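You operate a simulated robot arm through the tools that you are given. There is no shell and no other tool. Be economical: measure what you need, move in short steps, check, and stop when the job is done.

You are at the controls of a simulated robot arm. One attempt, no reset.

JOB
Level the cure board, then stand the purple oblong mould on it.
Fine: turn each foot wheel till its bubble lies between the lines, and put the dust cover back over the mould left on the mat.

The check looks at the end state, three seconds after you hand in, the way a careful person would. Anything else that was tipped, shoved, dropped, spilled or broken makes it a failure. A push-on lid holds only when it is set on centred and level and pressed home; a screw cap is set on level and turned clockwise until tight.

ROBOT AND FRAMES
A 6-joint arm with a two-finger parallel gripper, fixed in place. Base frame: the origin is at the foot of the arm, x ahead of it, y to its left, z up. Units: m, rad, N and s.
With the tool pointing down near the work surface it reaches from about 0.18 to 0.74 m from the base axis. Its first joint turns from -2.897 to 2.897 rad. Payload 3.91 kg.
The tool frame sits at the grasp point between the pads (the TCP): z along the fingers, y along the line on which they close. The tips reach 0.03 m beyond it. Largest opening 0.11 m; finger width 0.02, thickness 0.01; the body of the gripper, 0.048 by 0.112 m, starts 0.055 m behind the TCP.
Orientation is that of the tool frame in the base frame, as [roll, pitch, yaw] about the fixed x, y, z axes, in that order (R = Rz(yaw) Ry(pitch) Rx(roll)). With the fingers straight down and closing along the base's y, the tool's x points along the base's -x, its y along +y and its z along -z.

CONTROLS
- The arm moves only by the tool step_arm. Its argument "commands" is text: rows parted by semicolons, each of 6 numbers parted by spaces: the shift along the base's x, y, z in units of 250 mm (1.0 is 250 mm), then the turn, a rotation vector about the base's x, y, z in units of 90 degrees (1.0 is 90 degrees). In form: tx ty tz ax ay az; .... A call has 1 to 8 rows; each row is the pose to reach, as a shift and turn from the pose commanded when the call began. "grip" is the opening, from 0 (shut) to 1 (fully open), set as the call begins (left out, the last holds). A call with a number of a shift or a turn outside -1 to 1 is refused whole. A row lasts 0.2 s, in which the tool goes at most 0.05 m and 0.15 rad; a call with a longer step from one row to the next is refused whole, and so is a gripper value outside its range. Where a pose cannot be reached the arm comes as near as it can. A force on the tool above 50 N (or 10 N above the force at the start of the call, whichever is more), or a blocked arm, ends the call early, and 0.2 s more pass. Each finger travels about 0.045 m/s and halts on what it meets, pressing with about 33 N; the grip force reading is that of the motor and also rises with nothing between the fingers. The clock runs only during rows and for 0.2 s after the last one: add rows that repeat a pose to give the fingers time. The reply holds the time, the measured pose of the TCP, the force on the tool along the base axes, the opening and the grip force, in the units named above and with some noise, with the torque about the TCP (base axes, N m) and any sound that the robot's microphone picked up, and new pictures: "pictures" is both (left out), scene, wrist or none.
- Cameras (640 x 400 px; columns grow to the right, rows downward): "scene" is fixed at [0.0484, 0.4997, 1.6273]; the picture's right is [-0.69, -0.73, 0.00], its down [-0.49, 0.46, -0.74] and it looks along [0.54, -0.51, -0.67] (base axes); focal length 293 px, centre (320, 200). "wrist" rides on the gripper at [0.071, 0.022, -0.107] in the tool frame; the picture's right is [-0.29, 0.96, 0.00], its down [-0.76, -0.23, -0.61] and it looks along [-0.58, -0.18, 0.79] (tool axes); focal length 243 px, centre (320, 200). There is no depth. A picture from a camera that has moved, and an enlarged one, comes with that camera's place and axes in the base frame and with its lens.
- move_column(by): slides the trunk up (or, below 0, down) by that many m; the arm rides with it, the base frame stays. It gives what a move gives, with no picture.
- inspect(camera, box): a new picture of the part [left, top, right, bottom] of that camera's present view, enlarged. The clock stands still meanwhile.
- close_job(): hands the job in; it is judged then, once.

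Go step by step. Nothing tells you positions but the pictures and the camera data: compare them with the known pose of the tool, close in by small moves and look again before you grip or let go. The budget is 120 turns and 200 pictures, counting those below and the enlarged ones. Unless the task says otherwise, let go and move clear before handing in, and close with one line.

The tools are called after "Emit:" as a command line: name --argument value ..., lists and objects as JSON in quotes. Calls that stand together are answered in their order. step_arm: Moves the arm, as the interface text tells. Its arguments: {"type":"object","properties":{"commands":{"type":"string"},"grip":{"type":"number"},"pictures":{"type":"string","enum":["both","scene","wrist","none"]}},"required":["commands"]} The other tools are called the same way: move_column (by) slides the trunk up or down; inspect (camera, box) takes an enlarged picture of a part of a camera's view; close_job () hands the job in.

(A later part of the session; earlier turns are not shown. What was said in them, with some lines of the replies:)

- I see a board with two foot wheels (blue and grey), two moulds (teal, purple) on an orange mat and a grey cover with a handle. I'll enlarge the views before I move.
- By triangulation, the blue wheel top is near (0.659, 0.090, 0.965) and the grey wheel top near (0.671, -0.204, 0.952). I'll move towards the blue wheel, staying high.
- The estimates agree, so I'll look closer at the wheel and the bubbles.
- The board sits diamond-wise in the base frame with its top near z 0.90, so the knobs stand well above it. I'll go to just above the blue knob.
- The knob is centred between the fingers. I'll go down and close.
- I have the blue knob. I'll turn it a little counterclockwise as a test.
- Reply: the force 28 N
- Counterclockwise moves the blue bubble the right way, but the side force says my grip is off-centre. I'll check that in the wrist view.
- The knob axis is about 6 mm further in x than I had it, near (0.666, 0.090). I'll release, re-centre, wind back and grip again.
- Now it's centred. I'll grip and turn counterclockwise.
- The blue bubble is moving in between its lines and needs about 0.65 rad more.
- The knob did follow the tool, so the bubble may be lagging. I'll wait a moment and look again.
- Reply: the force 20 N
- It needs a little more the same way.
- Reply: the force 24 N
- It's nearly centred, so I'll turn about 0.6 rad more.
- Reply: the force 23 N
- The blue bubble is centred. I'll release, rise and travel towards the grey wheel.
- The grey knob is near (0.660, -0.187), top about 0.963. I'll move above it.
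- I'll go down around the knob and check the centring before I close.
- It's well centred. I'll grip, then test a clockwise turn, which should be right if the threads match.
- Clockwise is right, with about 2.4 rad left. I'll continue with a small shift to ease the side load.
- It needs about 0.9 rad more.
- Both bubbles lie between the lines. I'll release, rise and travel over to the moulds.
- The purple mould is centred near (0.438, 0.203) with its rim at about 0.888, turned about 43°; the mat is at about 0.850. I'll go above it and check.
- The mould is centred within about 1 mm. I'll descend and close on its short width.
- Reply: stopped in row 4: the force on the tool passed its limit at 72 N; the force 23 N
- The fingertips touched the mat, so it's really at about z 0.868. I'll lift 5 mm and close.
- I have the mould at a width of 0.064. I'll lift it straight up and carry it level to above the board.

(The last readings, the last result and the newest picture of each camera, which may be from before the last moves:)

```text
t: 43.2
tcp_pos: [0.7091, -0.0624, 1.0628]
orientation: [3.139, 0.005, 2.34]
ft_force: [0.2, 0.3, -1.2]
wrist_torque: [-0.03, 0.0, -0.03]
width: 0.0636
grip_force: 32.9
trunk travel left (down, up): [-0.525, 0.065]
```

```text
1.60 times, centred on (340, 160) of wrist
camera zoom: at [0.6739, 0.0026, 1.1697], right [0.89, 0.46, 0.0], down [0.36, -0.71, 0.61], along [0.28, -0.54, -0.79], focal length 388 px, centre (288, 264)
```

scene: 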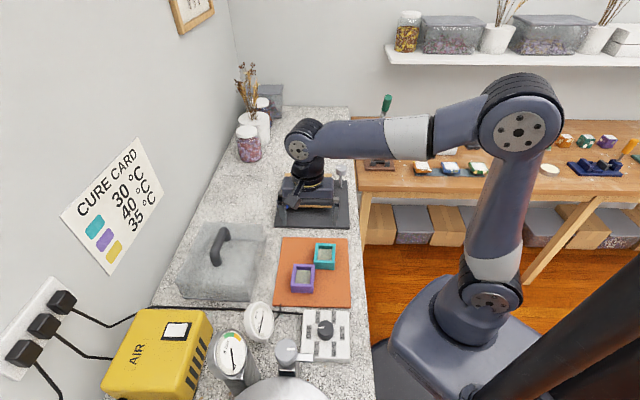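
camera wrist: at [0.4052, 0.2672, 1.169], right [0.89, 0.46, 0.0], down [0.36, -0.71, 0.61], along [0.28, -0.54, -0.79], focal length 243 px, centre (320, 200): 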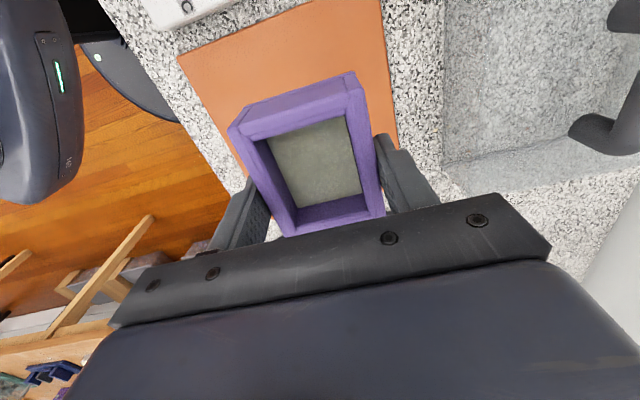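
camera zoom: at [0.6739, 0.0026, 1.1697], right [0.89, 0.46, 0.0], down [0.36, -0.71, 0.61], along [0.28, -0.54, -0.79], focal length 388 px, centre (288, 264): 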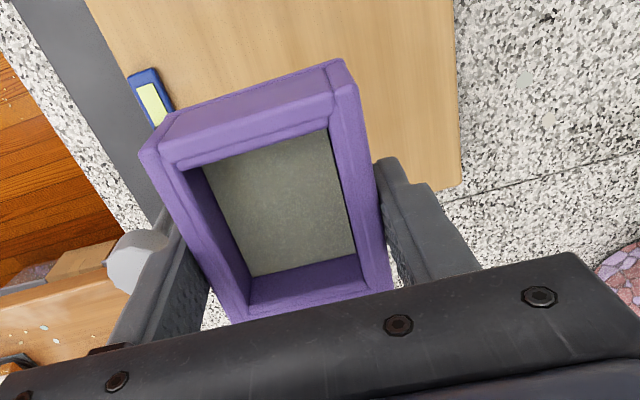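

The mould will land close to the board's centre. I'll go down, then take finer steps.

Emit:
step_arm --commands "0 0 -0.1 0 0 0;0 0 -0.22 0 0 0;0 0 -0.34 0 0 0;0 0 -0.41 0 0 0;0 0 -0.41 0 0 0" --pictures "none"

Emit:
inspect --camera "scene" --box '[260, 140, 360, 235]'

```text
t: 44.4
tcp_pos: [0.7081, -0.0655, 0.9575]
orientation: [3.139, 0.004, 2.34]
ft_force: [-0.5, 0.4, -1.1]
wrist_torque: [0.0, -0.02, 0.01]
width: 0.0636
grip_force: 32.3
trunk travel left (down, up): [-0.525, 0.065]
```

```text
4.21 times, centred on (310, 188) of scene
camera zoom: at [0.0484, 0.4997, 1.6273], right [-0.69, -0.73, 0.0], down [-0.49, 0.46, -0.74], along [0.54, -0.51, -0.67], focal length 1234 px, centre (362, 253)
```

zoom: 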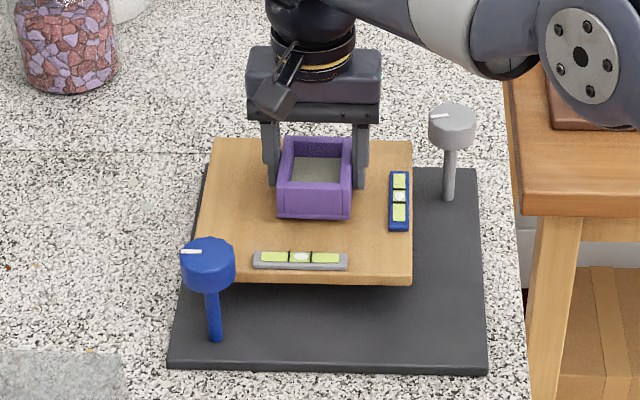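

Emit:
step_arm --commands "0 0 -0.02 0 0 0;0 0 -0.032 0 0 0;0 0 -0.032 0 0 0" --pictures "none"

Emit:
step_arm --commands "0 0 -0.008 0 0 0;0 0 -0.016 0 0 0;0 0 -0.016 0 0 0" --pictures "none"

Emit:
inspect --camera "scene" --box '[285, 160, 345, 220]'

```text
t: 45.2
tcp_pos: [0.7082, -0.0621, 0.9536]
orientation: [3.136, 0.005, 2.341]
ft_force: [0.9, -0.6, 10.4]
wrist_torque: [0.08, 0.61, 0.03]
width: 0.0639
grip_force: 32.9
trunk travel left (down, up): [-0.525, 0.065]
```

```text
t: 46.0
tcp_pos: [0.7102, -0.0635, 0.9525]
orientation: [3.131, 0.008, 2.341]
ft_force: [4.8, -1.2, 35.4]
wrist_torque: [0.34, 0.42, -0.03]
width: 0.0638
grip_force: 32.6
trunk travel left (down, up): [-0.525, 0.065]
```

```text
6.67 times, centred on (315, 190) of scene
camera zoom: at [0.0484, 0.4997, 1.6273], right [-0.69, -0.73, 0.0], down [-0.49, 0.46, -0.74], along [0.54, -0.51, -0.67], focal length 1954 px, centre (353, 267)
```

zoom: 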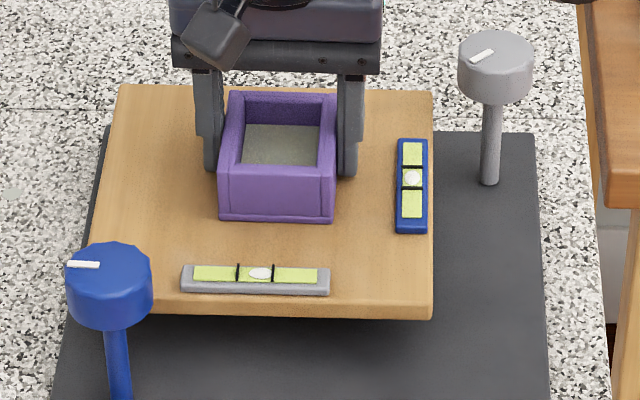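

It's in contact. I'll ease off the pressure and release.

Emit:
step_arm --commands "0 0 0.01 0 0 0;0 0 0.018 0 0 0;0 0 0.018 0 0 0" --pictures "none"

Emit:
step_arm --commands "0 0 0 0 0 0;0 0 0 0 0 0;0 0 0 0 0 0;0 0 0 0 0 0" --grip 0.8 --pictures "none"

Emit:
inspect --camera "scene" --box '[285, 160, 345, 220]'

```text
t: 46.8
tcp_pos: [0.7087, -0.064, 0.9508]
orientation: [3.136, 0.002, 2.341]
ft_force: [6.9, -0.5, 18.0]
wrist_torque: [-0.04, -1.09, -0.03]
width: 0.0634
grip_force: 33.0
trunk travel left (down, up): [-0.525, 0.065]
```

```text
t: 47.8
tcp_pos: [0.7099, -0.0629, 0.9503]
orientation: [3.138, 0.0, 2.34]
ft_force: [-0.1, -0.4, 0.3]
wrist_torque: [-0.01, 0.02, -0.02]
width: 0.0879
grip_force: 0.1
trunk travel left (down, up): [-0.525, 0.065]
```

```text
6.67 times, centred on (315, 190) of scene
camera zoom: at [0.0484, 0.4997, 1.6273], right [-0.69, -0.73, 0.0], down [-0.49, 0.46, -0.74], along [0.54, -0.51, -0.67], focal length 1954 px, centre (353, 267)
```

zoom: 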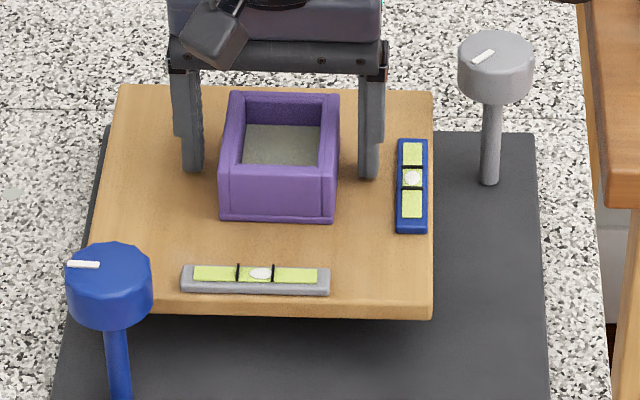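

The mould stands on the board. I'll go up and recheck the bubbles.

Emit:
step_arm --commands "0 0 0.08 0 0 0;0 0 0.2 0 0 0;0 0 0.38 0 0 0;0 0 0.56 0 0 0;0 0 0.6 0 0 0" --pictures "none"

Emit:
inspect --camera "scene" --box '[300, 185, 340, 210]'

Emit:
inspect --camera "wrist" --box '[120, 0, 480, 225]'

```text
t: 49.0
tcp_pos: [0.7087, -0.0626, 1.0999]
orientation: [3.138, -0.001, 2.34]
ft_force: [-0.7, 0.2, 0.4]
wrist_torque: [0.03, -0.03, 0.01]
width: 0.0878
grip_force: 0.0
trunk travel left (down, up): [-0.525, 0.065]
```

```text
16.00 times, centred on (320, 198) of scene
camera zoom: at [0.0484, 0.4997, 1.6273], right [-0.69, -0.73, 0.0], down [-0.49, 0.46, -0.74], along [0.54, -0.51, -0.67], focal length 4689 px, centre (320, 240)
```

zoom: 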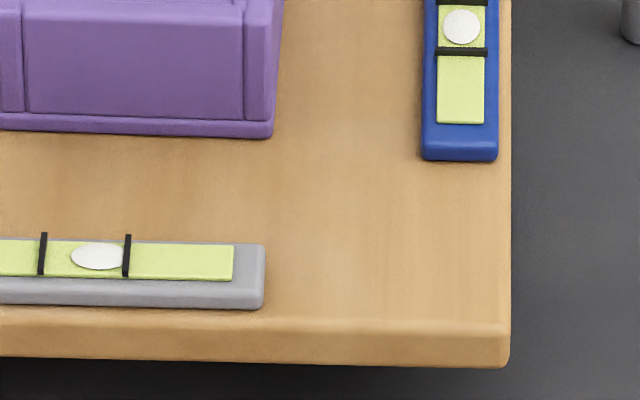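

```text
1.78 times, centred on (300, 112) of wrist
camera zoom: at [0.6748, 0.0046, 1.2069], right [0.89, 0.46, 0.0], down [0.36, -0.71, 0.61], along [0.28, -0.54, -0.79], focal length 431 px, centre (356, 356)
```

zoom: 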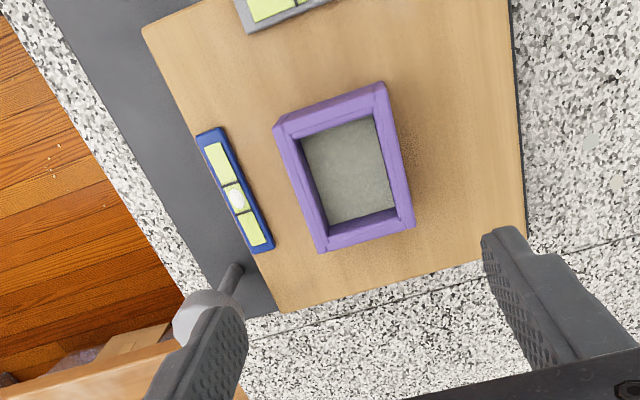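

The grey bubble is only just inside its lines, so I'll go back to the grey wheel and turn it about 0.6 rad more clockwise.

Emit:
step_arm --commands "-0.06 -0.16 0 0 0 0;-0.12 -0.32 0 0 0 0;-0.187 -0.5 0 0 0 0;-0.187 -0.5 -0.12 0 0 0;-0.187 -0.5 -0.28 0 0 0;-0.187 -0.5 -0.28 0 0 0" --grip 0.85 --pictures "none"

Emit:
step_arm --commands "0 0 -0.12 0 0 0;0 0 -0.24 0 0 0;0 0 -0.24 0 0 0" --pictures "none"

Emit:
inspect --camera "wrist" --box '[200, 60, 460, 260]'

```text
t: 50.4
tcp_pos: [0.6664, -0.1885, 1.0323]
orientation: [3.138, 0.001, 2.34]
ft_force: [0.5, 0.3, 0.0]
wrist_torque: [0.0, 0.05, -0.02]
width: 0.0937
grip_force: 0.1
trunk travel left (down, up): [-0.525, 0.065]
```

```text
t: 51.2
tcp_pos: [0.6628, -0.1885, 0.9699]
orientation: [3.138, 0.001, 2.341]
ft_force: [-0.2, 0.1, 0.0]
wrist_torque: [0.0, -0.01, -0.01]
width: 0.0935
grip_force: 0.0
trunk travel left (down, up): [-0.525, 0.065]
```

```text
2.00 times, centred on (330, 160) of wrist
camera zoom: at [0.6284, -0.1224, 1.0765], right [0.89, 0.46, 0.0], down [0.36, -0.71, 0.61], along [0.28, -0.54, -0.79], focal length 485 px, centre (300, 280)
```

zoom: 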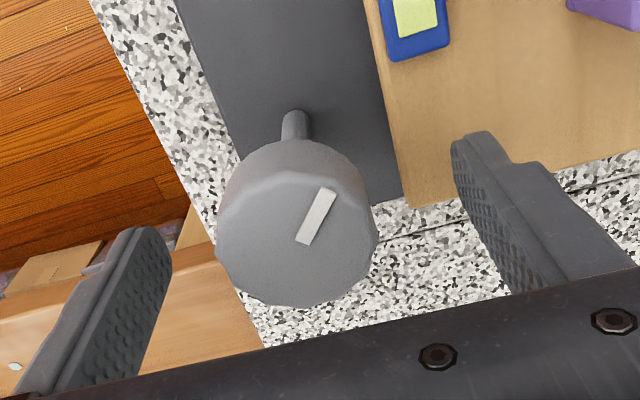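

Emit:
step_arm --commands "0 0 0 0 0 0;0 0 0 0 0 0;0 0 0 0 0 0;0 0 0 0 0 0;0 0 0 0 0 -0.09;0 0 0 0 0 -0.18;0 0 0 0 0 -0.27;0 0 0 0 0 -0.36" --grip 0.3 --pictures "none"

Emit:
step_arm --commands "0 0 0 0 0 0;0 0 0 0 0 0;0 0 0 0 0 0;0 0 0 0 0 0" --grip 0.85 --pictures "none"

Emit:
inspect --camera "scene" --box '[300, 185, 340, 210]'

```text
t: 53.0
tcp_pos: [0.6618, -0.1887, 0.9696]
orientation: [3.14, 0.0, 1.773]
ft_force: [-6.4, -5.7, -6.0]
wrist_torque: [-0.3, 0.36, 0.04]
width: 0.0428
grip_force: 45.3
trunk travel left (down, up): [-0.525, 0.065]
```

```text
t: 54.0
tcp_pos: [0.6629, -0.1873, 0.9704]
orientation: [3.138, 0.0, 1.775]
ft_force: [0.0, -0.5, -1.1]
wrist_torque: [-0.03, 0.0, 0.0]
width: 0.0933
grip_force: 0.0
trunk travel left (down, up): [-0.525, 0.065]
```

```text
16.00 times, centred on (320, 198) of scene
camera zoom: at [0.0484, 0.4997, 1.6273], right [-0.69, -0.73, 0.0], down [-0.49, 0.46, -0.74], along [0.54, -0.51, -0.67], focal length 4689 px, centre (320, 240)
```

zoom: 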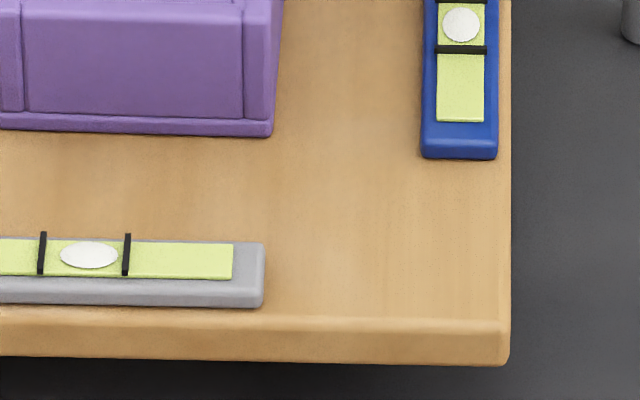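

Both bubbles are now well centred. I'll rise and head to the cover to measure it.

Emit:
step_arm --commands "0 0 0.15 0 0 0;0 0 0.33 0 0 0;0 0 0.5 0 0 0;0 0 0.68 0 0 0;-0.08 0.16 0.7 0 0 0.09;-0.16 0.32 0.7 0 0 0.18;-0.24 0.48 0.7 0 0 0.27;-0.32 0.64 0.7 0 0 0.36" --pictures "none"

Emit:
step_arm --commands "-0.05 0.18 0 0 0 0;-0.1 0.36 0 0 0 0;-0.15 0.54 0 0 0 0;-0.2 0.72 0 0 0 0;-0.2 0.9 0 0 0 0;-0.2 0.95 0 0 0 0;-0.2 0.95 0 0 0 0"

```text
t: 55.8
tcp_pos: [0.5848, -0.0272, 1.1473]
orientation: [3.139, 0.001, 2.341]
ft_force: [0.2, 0.8, -0.5]
wrist_torque: [0.0, -0.01, -0.02]
width: 0.0934
grip_force: 0.1
trunk travel left (down, up): [-0.525, 0.065]
```

```text
t: 57.4
tcp_pos: [0.5332, 0.2094, 1.1463]
orientation: [3.138, 0.001, 2.341]
ft_force: [-0.6, 0.4, 0.5]
wrist_torque: [-0.01, -0.03, 0.01]
width: 0.0933
grip_force: 0.1
trunk travel left (down, up): [-0.525, 0.065]
camera wrist: at [0.4981, 0.276, 1.2531], right [0.89, 0.46, 0.0], down [0.36, -0.71, 0.61], along [0.28, -0.54, -0.79], focal length 243 px, centre (320, 200)
```

scene: 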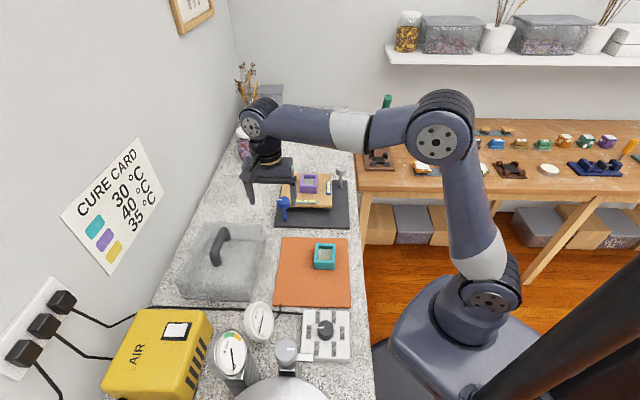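
wrist: 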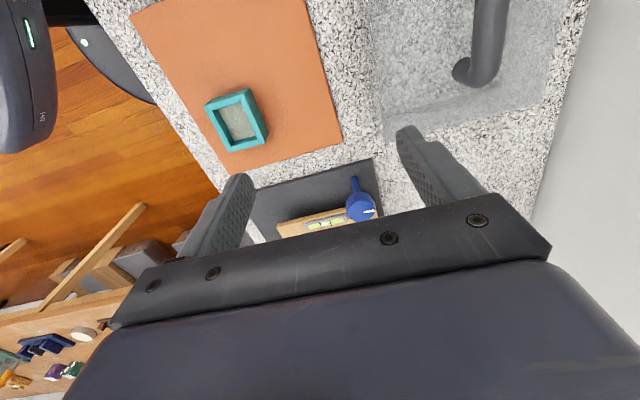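

Emit:
step_arm --commands "-0.03 0.16 0.05 0 0 0;-0.06 0.32 0.1 0 0 0;-0.09 0.48 0.15 0 0 0;-0.12 0.62 0.2 0 0 0;-0.12 0.62 0.2 0 0 0" --grip 1 --pictures "wrist"

```text
t: 58.6
tcp_pos: [0.5028, 0.3648, 1.1959]
orientation: [3.138, 0.001, 2.342]
ft_force: [-0.3, -0.8, 0.8]
wrist_torque: [0.0, 0.03, 0.02]
width: 0.1099
grip_force: 0.0
trunk travel left (down, up): [-0.525, 0.065]
camera wrist: at [0.4685, 0.4312, 1.3032], right [0.89, 0.46, 0.0], down [0.36, -0.71, 0.61], along [0.28, -0.54, -0.79], focal length 243 px, centre (320, 200)
```

wrist: 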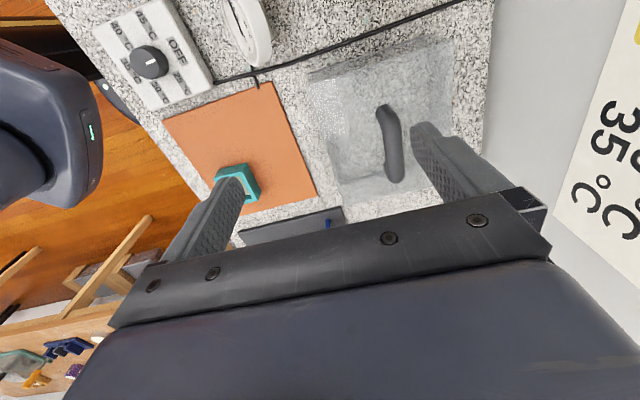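

Emit:
inspect --camera "wrist" --box '[280, 20, 500, 220]'

Emit:
inspect --camera "scene" --box '[165, 210, 285, 310]'

```text
2.00 times, centred on (390, 120) of wrist
camera zoom: at [0.4685, 0.4312, 1.3032], right [0.89, 0.46, 0.0], down [0.36, -0.71, 0.61], along [0.28, -0.54, -0.79], focal length 485 px, centre (180, 360)
```

zoom: 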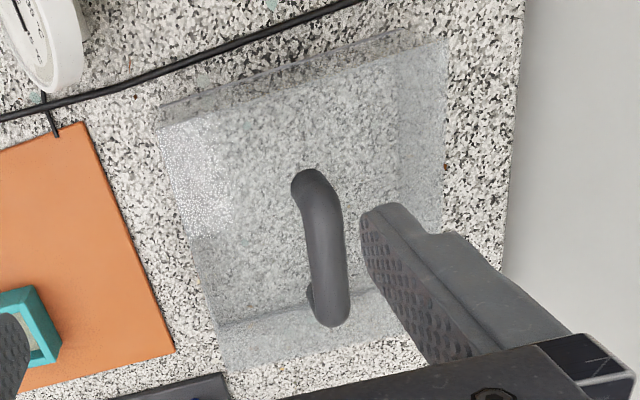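

```text
4.00 times, centred on (225, 260) of scene
camera zoom: at [0.0484, 0.4997, 1.6273], right [-0.69, -0.73, 0.0], down [-0.49, 0.46, -0.74], along [0.54, -0.51, -0.67], focal length 1172 px, centre (700, -40)
```

zoom: 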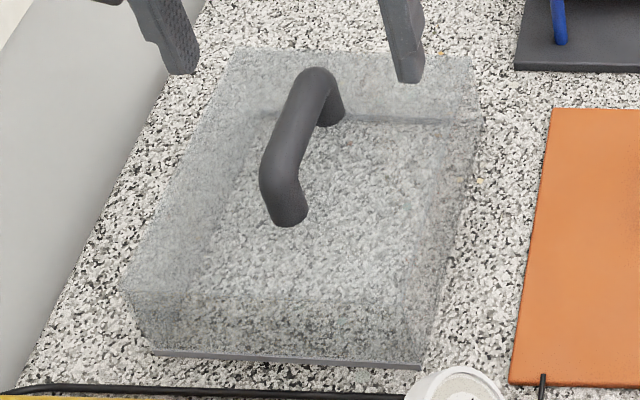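

The cover is about 0.19 × 0.22 m, centred near (0.633, 0.339), its top at about 0.938 and the handle top at about 0.985. I'll move above the handle.

Emit:
step_arm --commands "0.13 -0.03 0 0 0 0;0.28 -0.055 -0.05 0 0 0;0.42 -0.08 -0.14 0 0 0;0.523 -0.103 -0.28 0 0 0;0.523 -0.103 -0.44 0 0 0;0.523 -0.103 -0.5 0 0 0;0.523 -0.103 -0.5 0 0 0" --pictures "wrist"

Emit:
inspect --camera "scene" --box '[165, 170, 285, 310]'

```text
t: 60.2
tcp_pos: [0.6352, 0.3393, 1.0694]
orientation: [3.137, 0.002, 2.34]
ft_force: [-0.7, -0.2, -0.5]
wrist_torque: [0.0, -0.03, 0.0]
width: 0.1099
grip_force: 0.1
out of reach, approached as far as the arm can: row 3, 4
trunk travel left (down, up): [-0.525, 0.065]
camera wrist: at [0.6011, 0.4047, 1.1764], right [0.89, 0.46, 0.0], down [0.36, -0.71, 0.61], along [0.28, -0.54, -0.79], focal length 243 px, centre (320, 200)
```

wrist: 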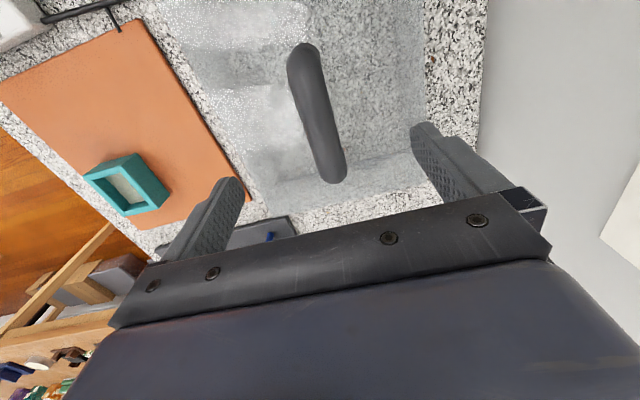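

```text
2.86 times, centred on (225, 240) of scene
camera zoom: at [0.0484, 0.4997, 1.6273], right [-0.69, -0.73, 0.0], down [-0.49, 0.46, -0.74], along [0.54, -0.51, -0.67], focal length 837 px, centre (591, 86)
```

zoom: 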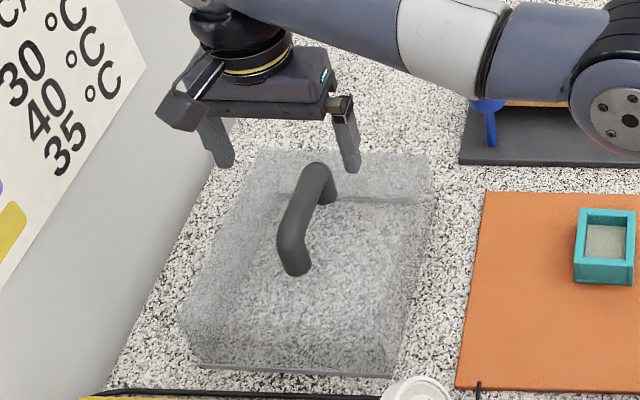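

I'll make a small correction and descend around the handle.

Emit:
step_arm --commands "-0.012 0.014 -0.1 0 0 -0.025;-0.012 0.014 -0.22 0 0 -0.025;-0.012 0.014 -0.33 0 0 -0.025;-0.012 0.014 -0.33 0 0 -0.025" --pictures "wrist"

Emit:
inspect --camera "scene" --box '[185, 190, 265, 270]'

```text
t: 61.2
tcp_pos: [0.6311, 0.3438, 0.9868]
orientation: [3.136, 0.004, 2.301]
ft_force: [0.8, 0.5, 0.3]
wrist_torque: [0.0, -0.04, 0.0]
width: 0.11
grip_force: 0.0
trunk travel left (down, up): [-0.525, 0.065]
camera wrist: at [0.5995, 0.4109, 1.0942], right [0.91, 0.42, 0.0], down [0.33, -0.72, 0.61], along [0.26, -0.55, -0.79], focal length 243 px, centre (320, 200)
```

wrist: 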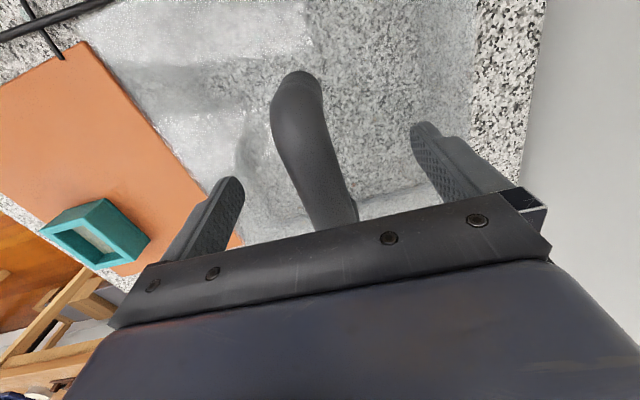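

```text
5.00 times, centred on (225, 230) of scene
camera zoom: at [0.0484, 0.4997, 1.6273], right [-0.69, -0.73, 0.0], down [-0.49, 0.46, -0.74], along [0.54, -0.51, -0.67], focal length 1465 px, centre (795, 50)
```

zoom: 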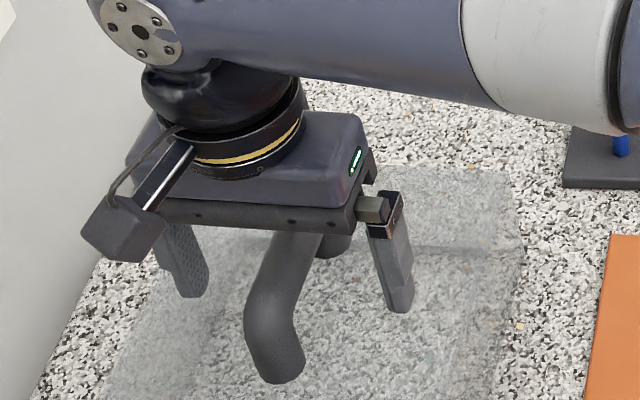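

The handle is centred between the fingers. I'll close on it.

Emit:
step_arm --commands "0 0 0 0 0 0;0 0 0 0 0 0;0 0 0 0 0 0;0 0 0 0 0 0;0 0 0 0 0 0;0 0 0 0 0 0;0 0 0 0 0 0" --grip 0.1 --pictures "wrist"

```text
t: 62.8
tcp_pos: [0.6317, 0.3443, 0.9873]
orientation: [3.138, 0.002, 2.302]
ft_force: [1.2, 0.1, 0.9]
wrist_torque: [-0.03, -0.04, 0.18]
width: 0.025
grip_force: 33.1
trunk travel left (down, up): [-0.525, 0.065]
camera wrist: at [0.5995, 0.4108, 1.0947], right [0.91, 0.42, 0.0], down [0.33, -0.72, 0.61], along [0.26, -0.55, -0.79], focal length 243 px, centre (320, 200)
```

wrist: 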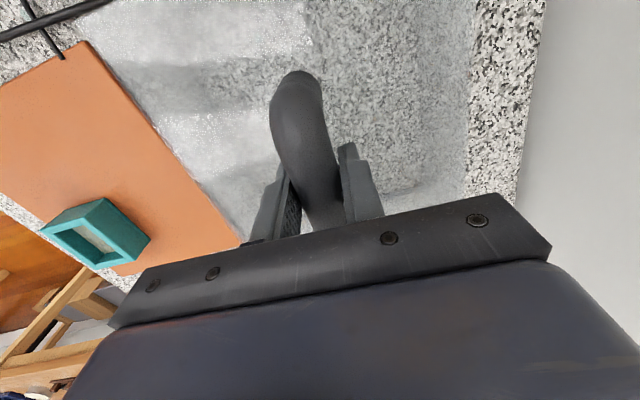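

Emit:
step_arm --commands "0 0 0.02 0 0 0;0 0 0.05 0 0 0;0 0 0.09 0 0 0;0 0 0.09 0 0 0" --pictures "none"

Emit:
inspect --camera "scene" --box '[165, 190, 285, 310]'

```text
t: 63.8
tcp_pos: [0.6307, 0.3434, 1.0102]
orientation: [3.138, 0.001, 2.303]
ft_force: [-0.4, 0.5, -1.6]
wrist_torque: [0.02, 0.03, -0.03]
width: 0.0252
grip_force: 33.2
trunk travel left (down, up): [-0.525, 0.065]
```

```text
3.33 times, centred on (225, 250) of scene
camera zoom: at [0.0484, 0.4997, 1.6273], right [-0.69, -0.73, 0.0], down [-0.49, 0.46, -0.74], along [0.54, -0.51, -0.67], focal length 977 px, centre (637, 33)
```

zoom: 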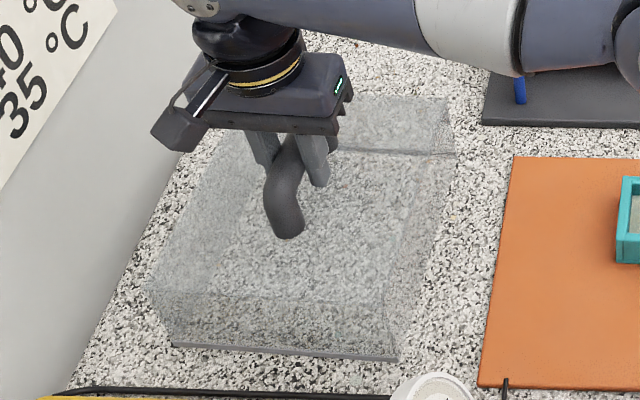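

The cover is lifted, level and light. I'll raise it more, then carry it over the mat.

Emit:
step_arm --commands "0 0 0.08 0 0 0;0 0 0.18 0 0 0;0 0 0.28 0 0 0;0 0 0.28 0 0 0" --pictures "none"

Emit:
step_arm --commands "-0.05 -0.1 0 0 0 0;-0.14 -0.21 0 0 0 0.005;-0.24 -0.32 0 0 0 0.01;-0.35 -0.43 0 0 0 0.015;-0.46 -0.54 0 0 0 0.02;-0.58 -0.66 0 0 0 0.025;-0.69 -0.76 0 0 0 0.025;-0.741 -0.807 0 0 0 0.025"

```text
t: 64.8
tcp_pos: [0.6325, 0.3422, 1.08]
orientation: [3.139, 0.002, 2.301]
ft_force: [-0.5, 0.5, -1.7]
wrist_torque: [0.01, 0.01, -0.01]
width: 0.0251
grip_force: 32.9
trunk travel left (down, up): [-0.525, 0.065]
```

```text
t: 66.6
tcp_pos: [0.4457, 0.138, 1.0819]
orientation: [3.138, 0.001, 2.34]
ft_force: [1.0, 0.8, -2.0]
wrist_torque: [0.0, 0.01, -0.01]
width: 0.0254
grip_force: 33.0
trunk travel left (down, up): [-0.525, 0.065]
camera wrist: at [0.4112, 0.2048, 1.1893], right [0.89, 0.46, 0.0], down [0.36, -0.71, 0.61], along [0.28, -0.54, -0.79], focal length 243 px, centre (320, 200)
```

scene: 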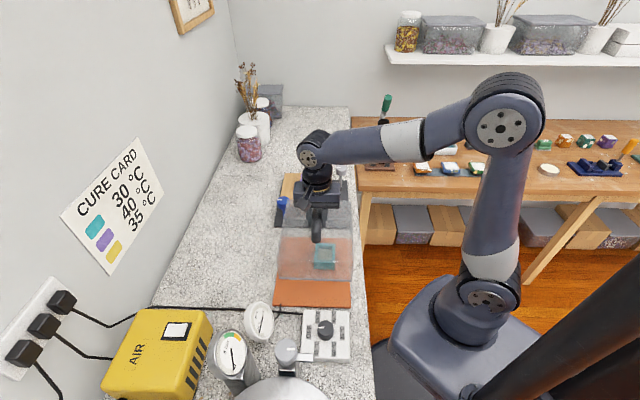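
wrist: 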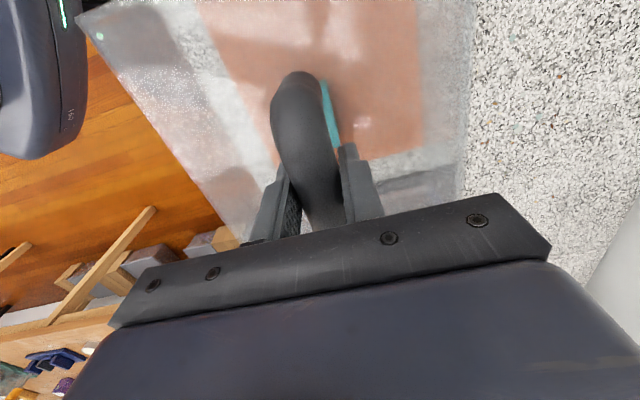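

Emit:
step_arm --commands "0 0 -0.08 0 0 0;0 0 -0.17 0 0 0;0 0 -0.17 0 0 0" --pictures "none"

Emit:
inspect --camera "scene" --box '[250, 200, 370, 320]'

```text
t: 67.4
tcp_pos: [0.4458, 0.1401, 1.0378]
orientation: [3.138, 0.001, 2.34]
ft_force: [0.1, 0.3, -1.5]
wrist_torque: [0.01, 0.02, 0.0]
width: 0.0252
grip_force: 32.9
trunk travel left (down, up): [-0.525, 0.065]
```

```text
3.33 times, centred on (310, 260) of scene
camera zoom: at [0.0484, 0.4997, 1.6273], right [-0.69, -0.73, 0.0], down [-0.49, 0.46, -0.74], along [0.54, -0.51, -0.67], focal length 977 px, centre (353, 0)
```

zoom: 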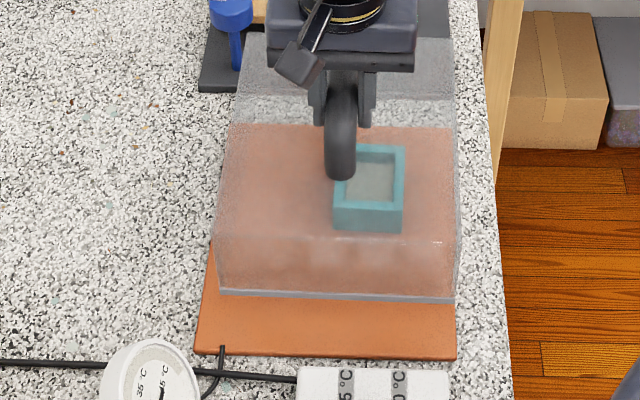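

It's almost aligned. I'll shift about 8 mm to seat fully on the mat, then lower.

Emit:
step_arm --commands "-0.003 0.032 0 0 0 0;-0.003 0.032 -0.06 0 0 0;-0.003 0.032 -0.13 0 0 0;-0.003 0.032 -0.15 0 0 0;-0.003 0.032 -0.15 0 0 0" --pictures "none"

Emit:
inspect --camera "scene" --box '[250, 200, 370, 320]'

```text
t: 68.6
tcp_pos: [0.4445, 0.1483, 0.9993]
orientation: [3.137, 0.001, 2.342]
ft_force: [0.2, -0.7, -1.7]
wrist_torque: [-0.02, 0.03, 0.02]
width: 0.0251
grip_force: 32.8
trunk travel left (down, up): [-0.525, 0.065]
```

```text
3.33 times, centred on (310, 260) of scene
camera zoom: at [0.0484, 0.4997, 1.6273], right [-0.69, -0.73, 0.0], down [-0.49, 0.46, -0.74], along [0.54, -0.51, -0.67], focal length 977 px, centre (353, 0)
```

zoom: 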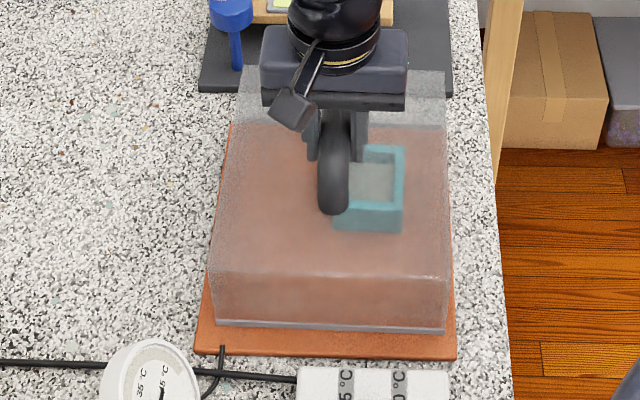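

It's well aligned over the mat, with the mould inside. I'll lower it gently.

Emit:
step_arm --commands "0 0 -0.015 0 0 0;0 0 -0.03 0 0 0;0 0 -0.03 0 0 0" --pictures "none"

Emit:
step_arm --commands "0 0 -0.006 0 0 0;0 0 -0.012 0 0 0;0 0 -0.012 0 0 0" --pictures "none"

```text
t: 69.4
tcp_pos: [0.4448, 0.1489, 0.9955]
orientation: [3.132, 0.004, 2.341]
ft_force: [1.6, 0.6, 18.1]
wrist_torque: [0.42, 0.46, -0.01]
width: 0.0256
grip_force: 33.0
trunk travel left (down, up): [-0.525, 0.065]
```

```text
t: 70.2
tcp_pos: [0.4444, 0.148, 0.9928]
orientation: [3.135, 0.002, 2.341]
ft_force: [5.5, 1.3, 24.1]
wrist_torque: [-0.04, -0.05, 0.0]
width: 0.0254
grip_force: 33.3
trunk travel left (down, up): [-0.525, 0.065]
```

Emit:
inspect --camera "scene" --box '[260, 210, 350, 310]'

```text
4.00 times, centred on (305, 260) of scene
camera zoom: at [0.0484, 0.4997, 1.6273], right [-0.69, -0.73, 0.0], down [-0.49, 0.46, -0.74], along [0.54, -0.51, -0.67], focal length 1172 px, centre (380, -40)
```

zoom: 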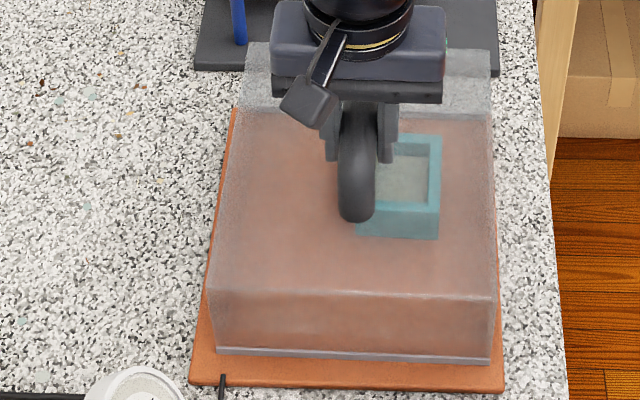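

It's seated flat on the mat with the teal mould inside. I'll ease off and release.

Emit:
step_arm --commands "0 0 0.008 0 0 0;0 0 0.014 0 0 0;0 0 0.014 0 0 0" --pictures "none"

Emit:
step_arm --commands "0 0 0 0 0 0;0 0 0 0 0 0;0 0 0 0 0 0;0 0 0 0 0 0;0 0 0 0 0 0" --grip 0.75 --pictures "none"

Emit:
step_arm --commands "0 0 0.08 0 0 0;0 0 0.2 0 0 0;0 0 0.35 0 0 0;0 0 0.5 0 0 0;0 0 0.65 0 0 0;-0.15 0 0.75 0 0 0;-0.3 0 0.75 0 0 0;-0.4 0 0.75 0 0 0"

Emit:
inspect --camera "scene" --box '[250, 160, 370, 310]'

Emit:
inspect --camera "scene" --box '[290, 175, 345, 212]'

```text
t: 71.0
tcp_pos: [0.4434, 0.1484, 0.9945]
orientation: [3.14, 0.001, 2.339]
ft_force: [0.2, -0.6, -1.7]
wrist_torque: [0.03, 0.02, 0.02]
width: 0.0251
grip_force: 33.0
trunk travel left (down, up): [-0.525, 0.065]
```

```text
t: 72.2
tcp_pos: [0.4448, 0.1491, 0.9951]
orientation: [3.138, 0.002, 2.34]
ft_force: [-0.9, -0.2, 0.0]
wrist_torque: [0.01, -0.01, -0.03]
width: 0.0824
grip_force: 0.0
trunk travel left (down, up): [-0.525, 0.065]
```

```text
t: 74.0
tcp_pos: [0.3435, 0.1476, 1.1821]
orientation: [3.137, 0.002, 2.34]
ft_force: [-0.4, -0.4, 0.3]
wrist_torque: [-0.01, -0.02, 0.02]
width: 0.0822
grip_force: 0.1
trunk travel left (down, up): [-0.525, 0.065]
camera wrist: at [0.3091, 0.2144, 1.2888], right [0.89, 0.46, 0.0], down [0.36, -0.71, 0.61], along [0.28, -0.54, -0.79], focal length 243 px, centre (320, 200)
```

scene: 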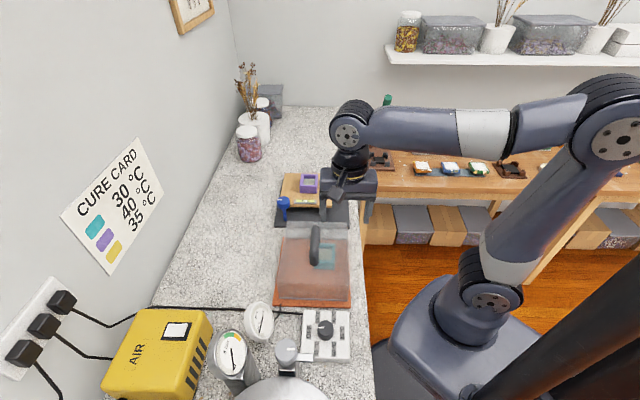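
wrist: 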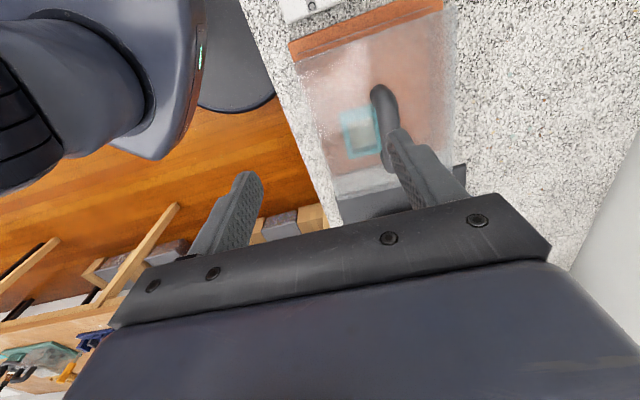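

```text
2.67 times, centred on (310, 235) of scene
camera zoom: at [0.0484, 0.4997, 1.6273], right [-0.69, -0.73, 0.0], down [-0.49, 0.46, -0.74], along [0.54, -0.51, -0.67], focal length 782 px, centre (347, 107)
```

zoom: 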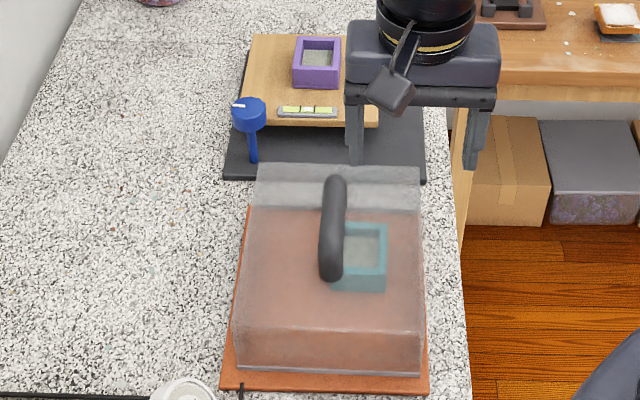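

```text
10.81 times, centred on (318, 194) of scene
camera zoom: at [0.0484, 0.4997, 1.6273], right [-0.69, -0.73, 0.0], down [-0.49, 0.46, -0.74], along [0.54, -0.51, -0.67], focal length 3168 px, centre (347, 270)
```

zoom: 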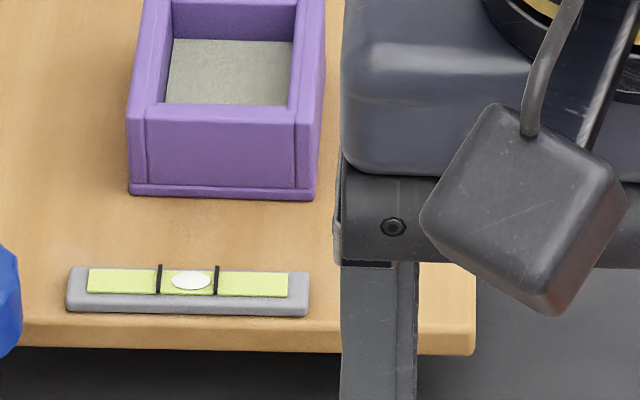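

All looks seated. I'll move clear and check the blue bubble one last time.

Emit:
step_arm --commands "-0.1 0.05 0.1 0 0 0;-0.2 0.1 0.2 0 0 0;-0.2 0.2 0.3 0 0 0;-0.2 0.3 0.35 0 0 0;-0.2 0.3 0.35 0 0 0" --pictures "none"

Emit:
inspect --camera "scene" --box '[265, 160, 365, 235]'

```text
t: 75.2
tcp_pos: [0.2939, 0.2236, 1.2685]
orientation: [3.137, 0.003, 2.341]
ft_force: [0.3, 0.0, -0.2]
wrist_torque: [-0.03, -0.03, 0.0]
width: 0.0825
grip_force: 0.0
trunk travel left (down, up): [-0.525, 0.065]
```

```text
5.33 times, centred on (315, 198) of scene
camera zoom: at [0.0484, 0.4997, 1.6273], right [-0.69, -0.73, 0.0], down [-0.49, 0.46, -0.74], along [0.54, -0.51, -0.67], focal length 1563 px, centre (347, 213)
```

zoom: 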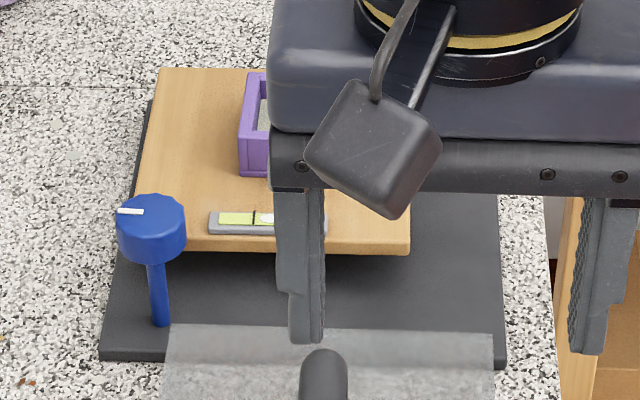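

The arm blocks the view, so I'll shift it aside.

Emit:
step_arm --commands "0 -0.18 0 0 0 0;0 -0.36 0 0 0 0;0 -0.54 0 0 0 0;0 -0.72 0 0 0 0;0 -0.9 0 0 0 0;0 -0.9 0 0 0 0" --pictures "none"

Emit:
inspect --camera "scene" --box '[265, 160, 365, 235]'

```text
t: 76.6
tcp_pos: [0.295, -0.0006, 1.268]
orientation: [3.139, 0.002, 2.34]
ft_force: [-0.3, -1.0, 0.8]
wrist_torque: [0.01, 0.01, -0.01]
width: 0.0824
grip_force: 0.0
trunk travel left (down, up): [-0.525, 0.065]
```

```text
5.33 times, centred on (315, 198) of scene
camera zoom: at [0.0484, 0.4997, 1.6273], right [-0.69, -0.73, 0.0], down [-0.49, 0.46, -0.74], along [0.54, -0.51, -0.67], focal length 1563 px, centre (347, 213)
```

zoom: 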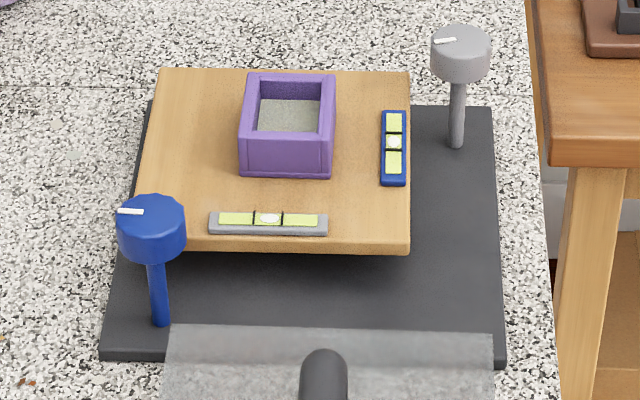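

Both bubbles are centred, the purple mould stands on the board, the cover is over the teal mould and the arm is clear. I'm handing in.

Emit:
close_job

```text
The job is handed in.
```

The job is handed in: the cure board is level with both bubbles between their lines, the purple mould stands on it, and the dust cover is back over the teal mould on the mat.
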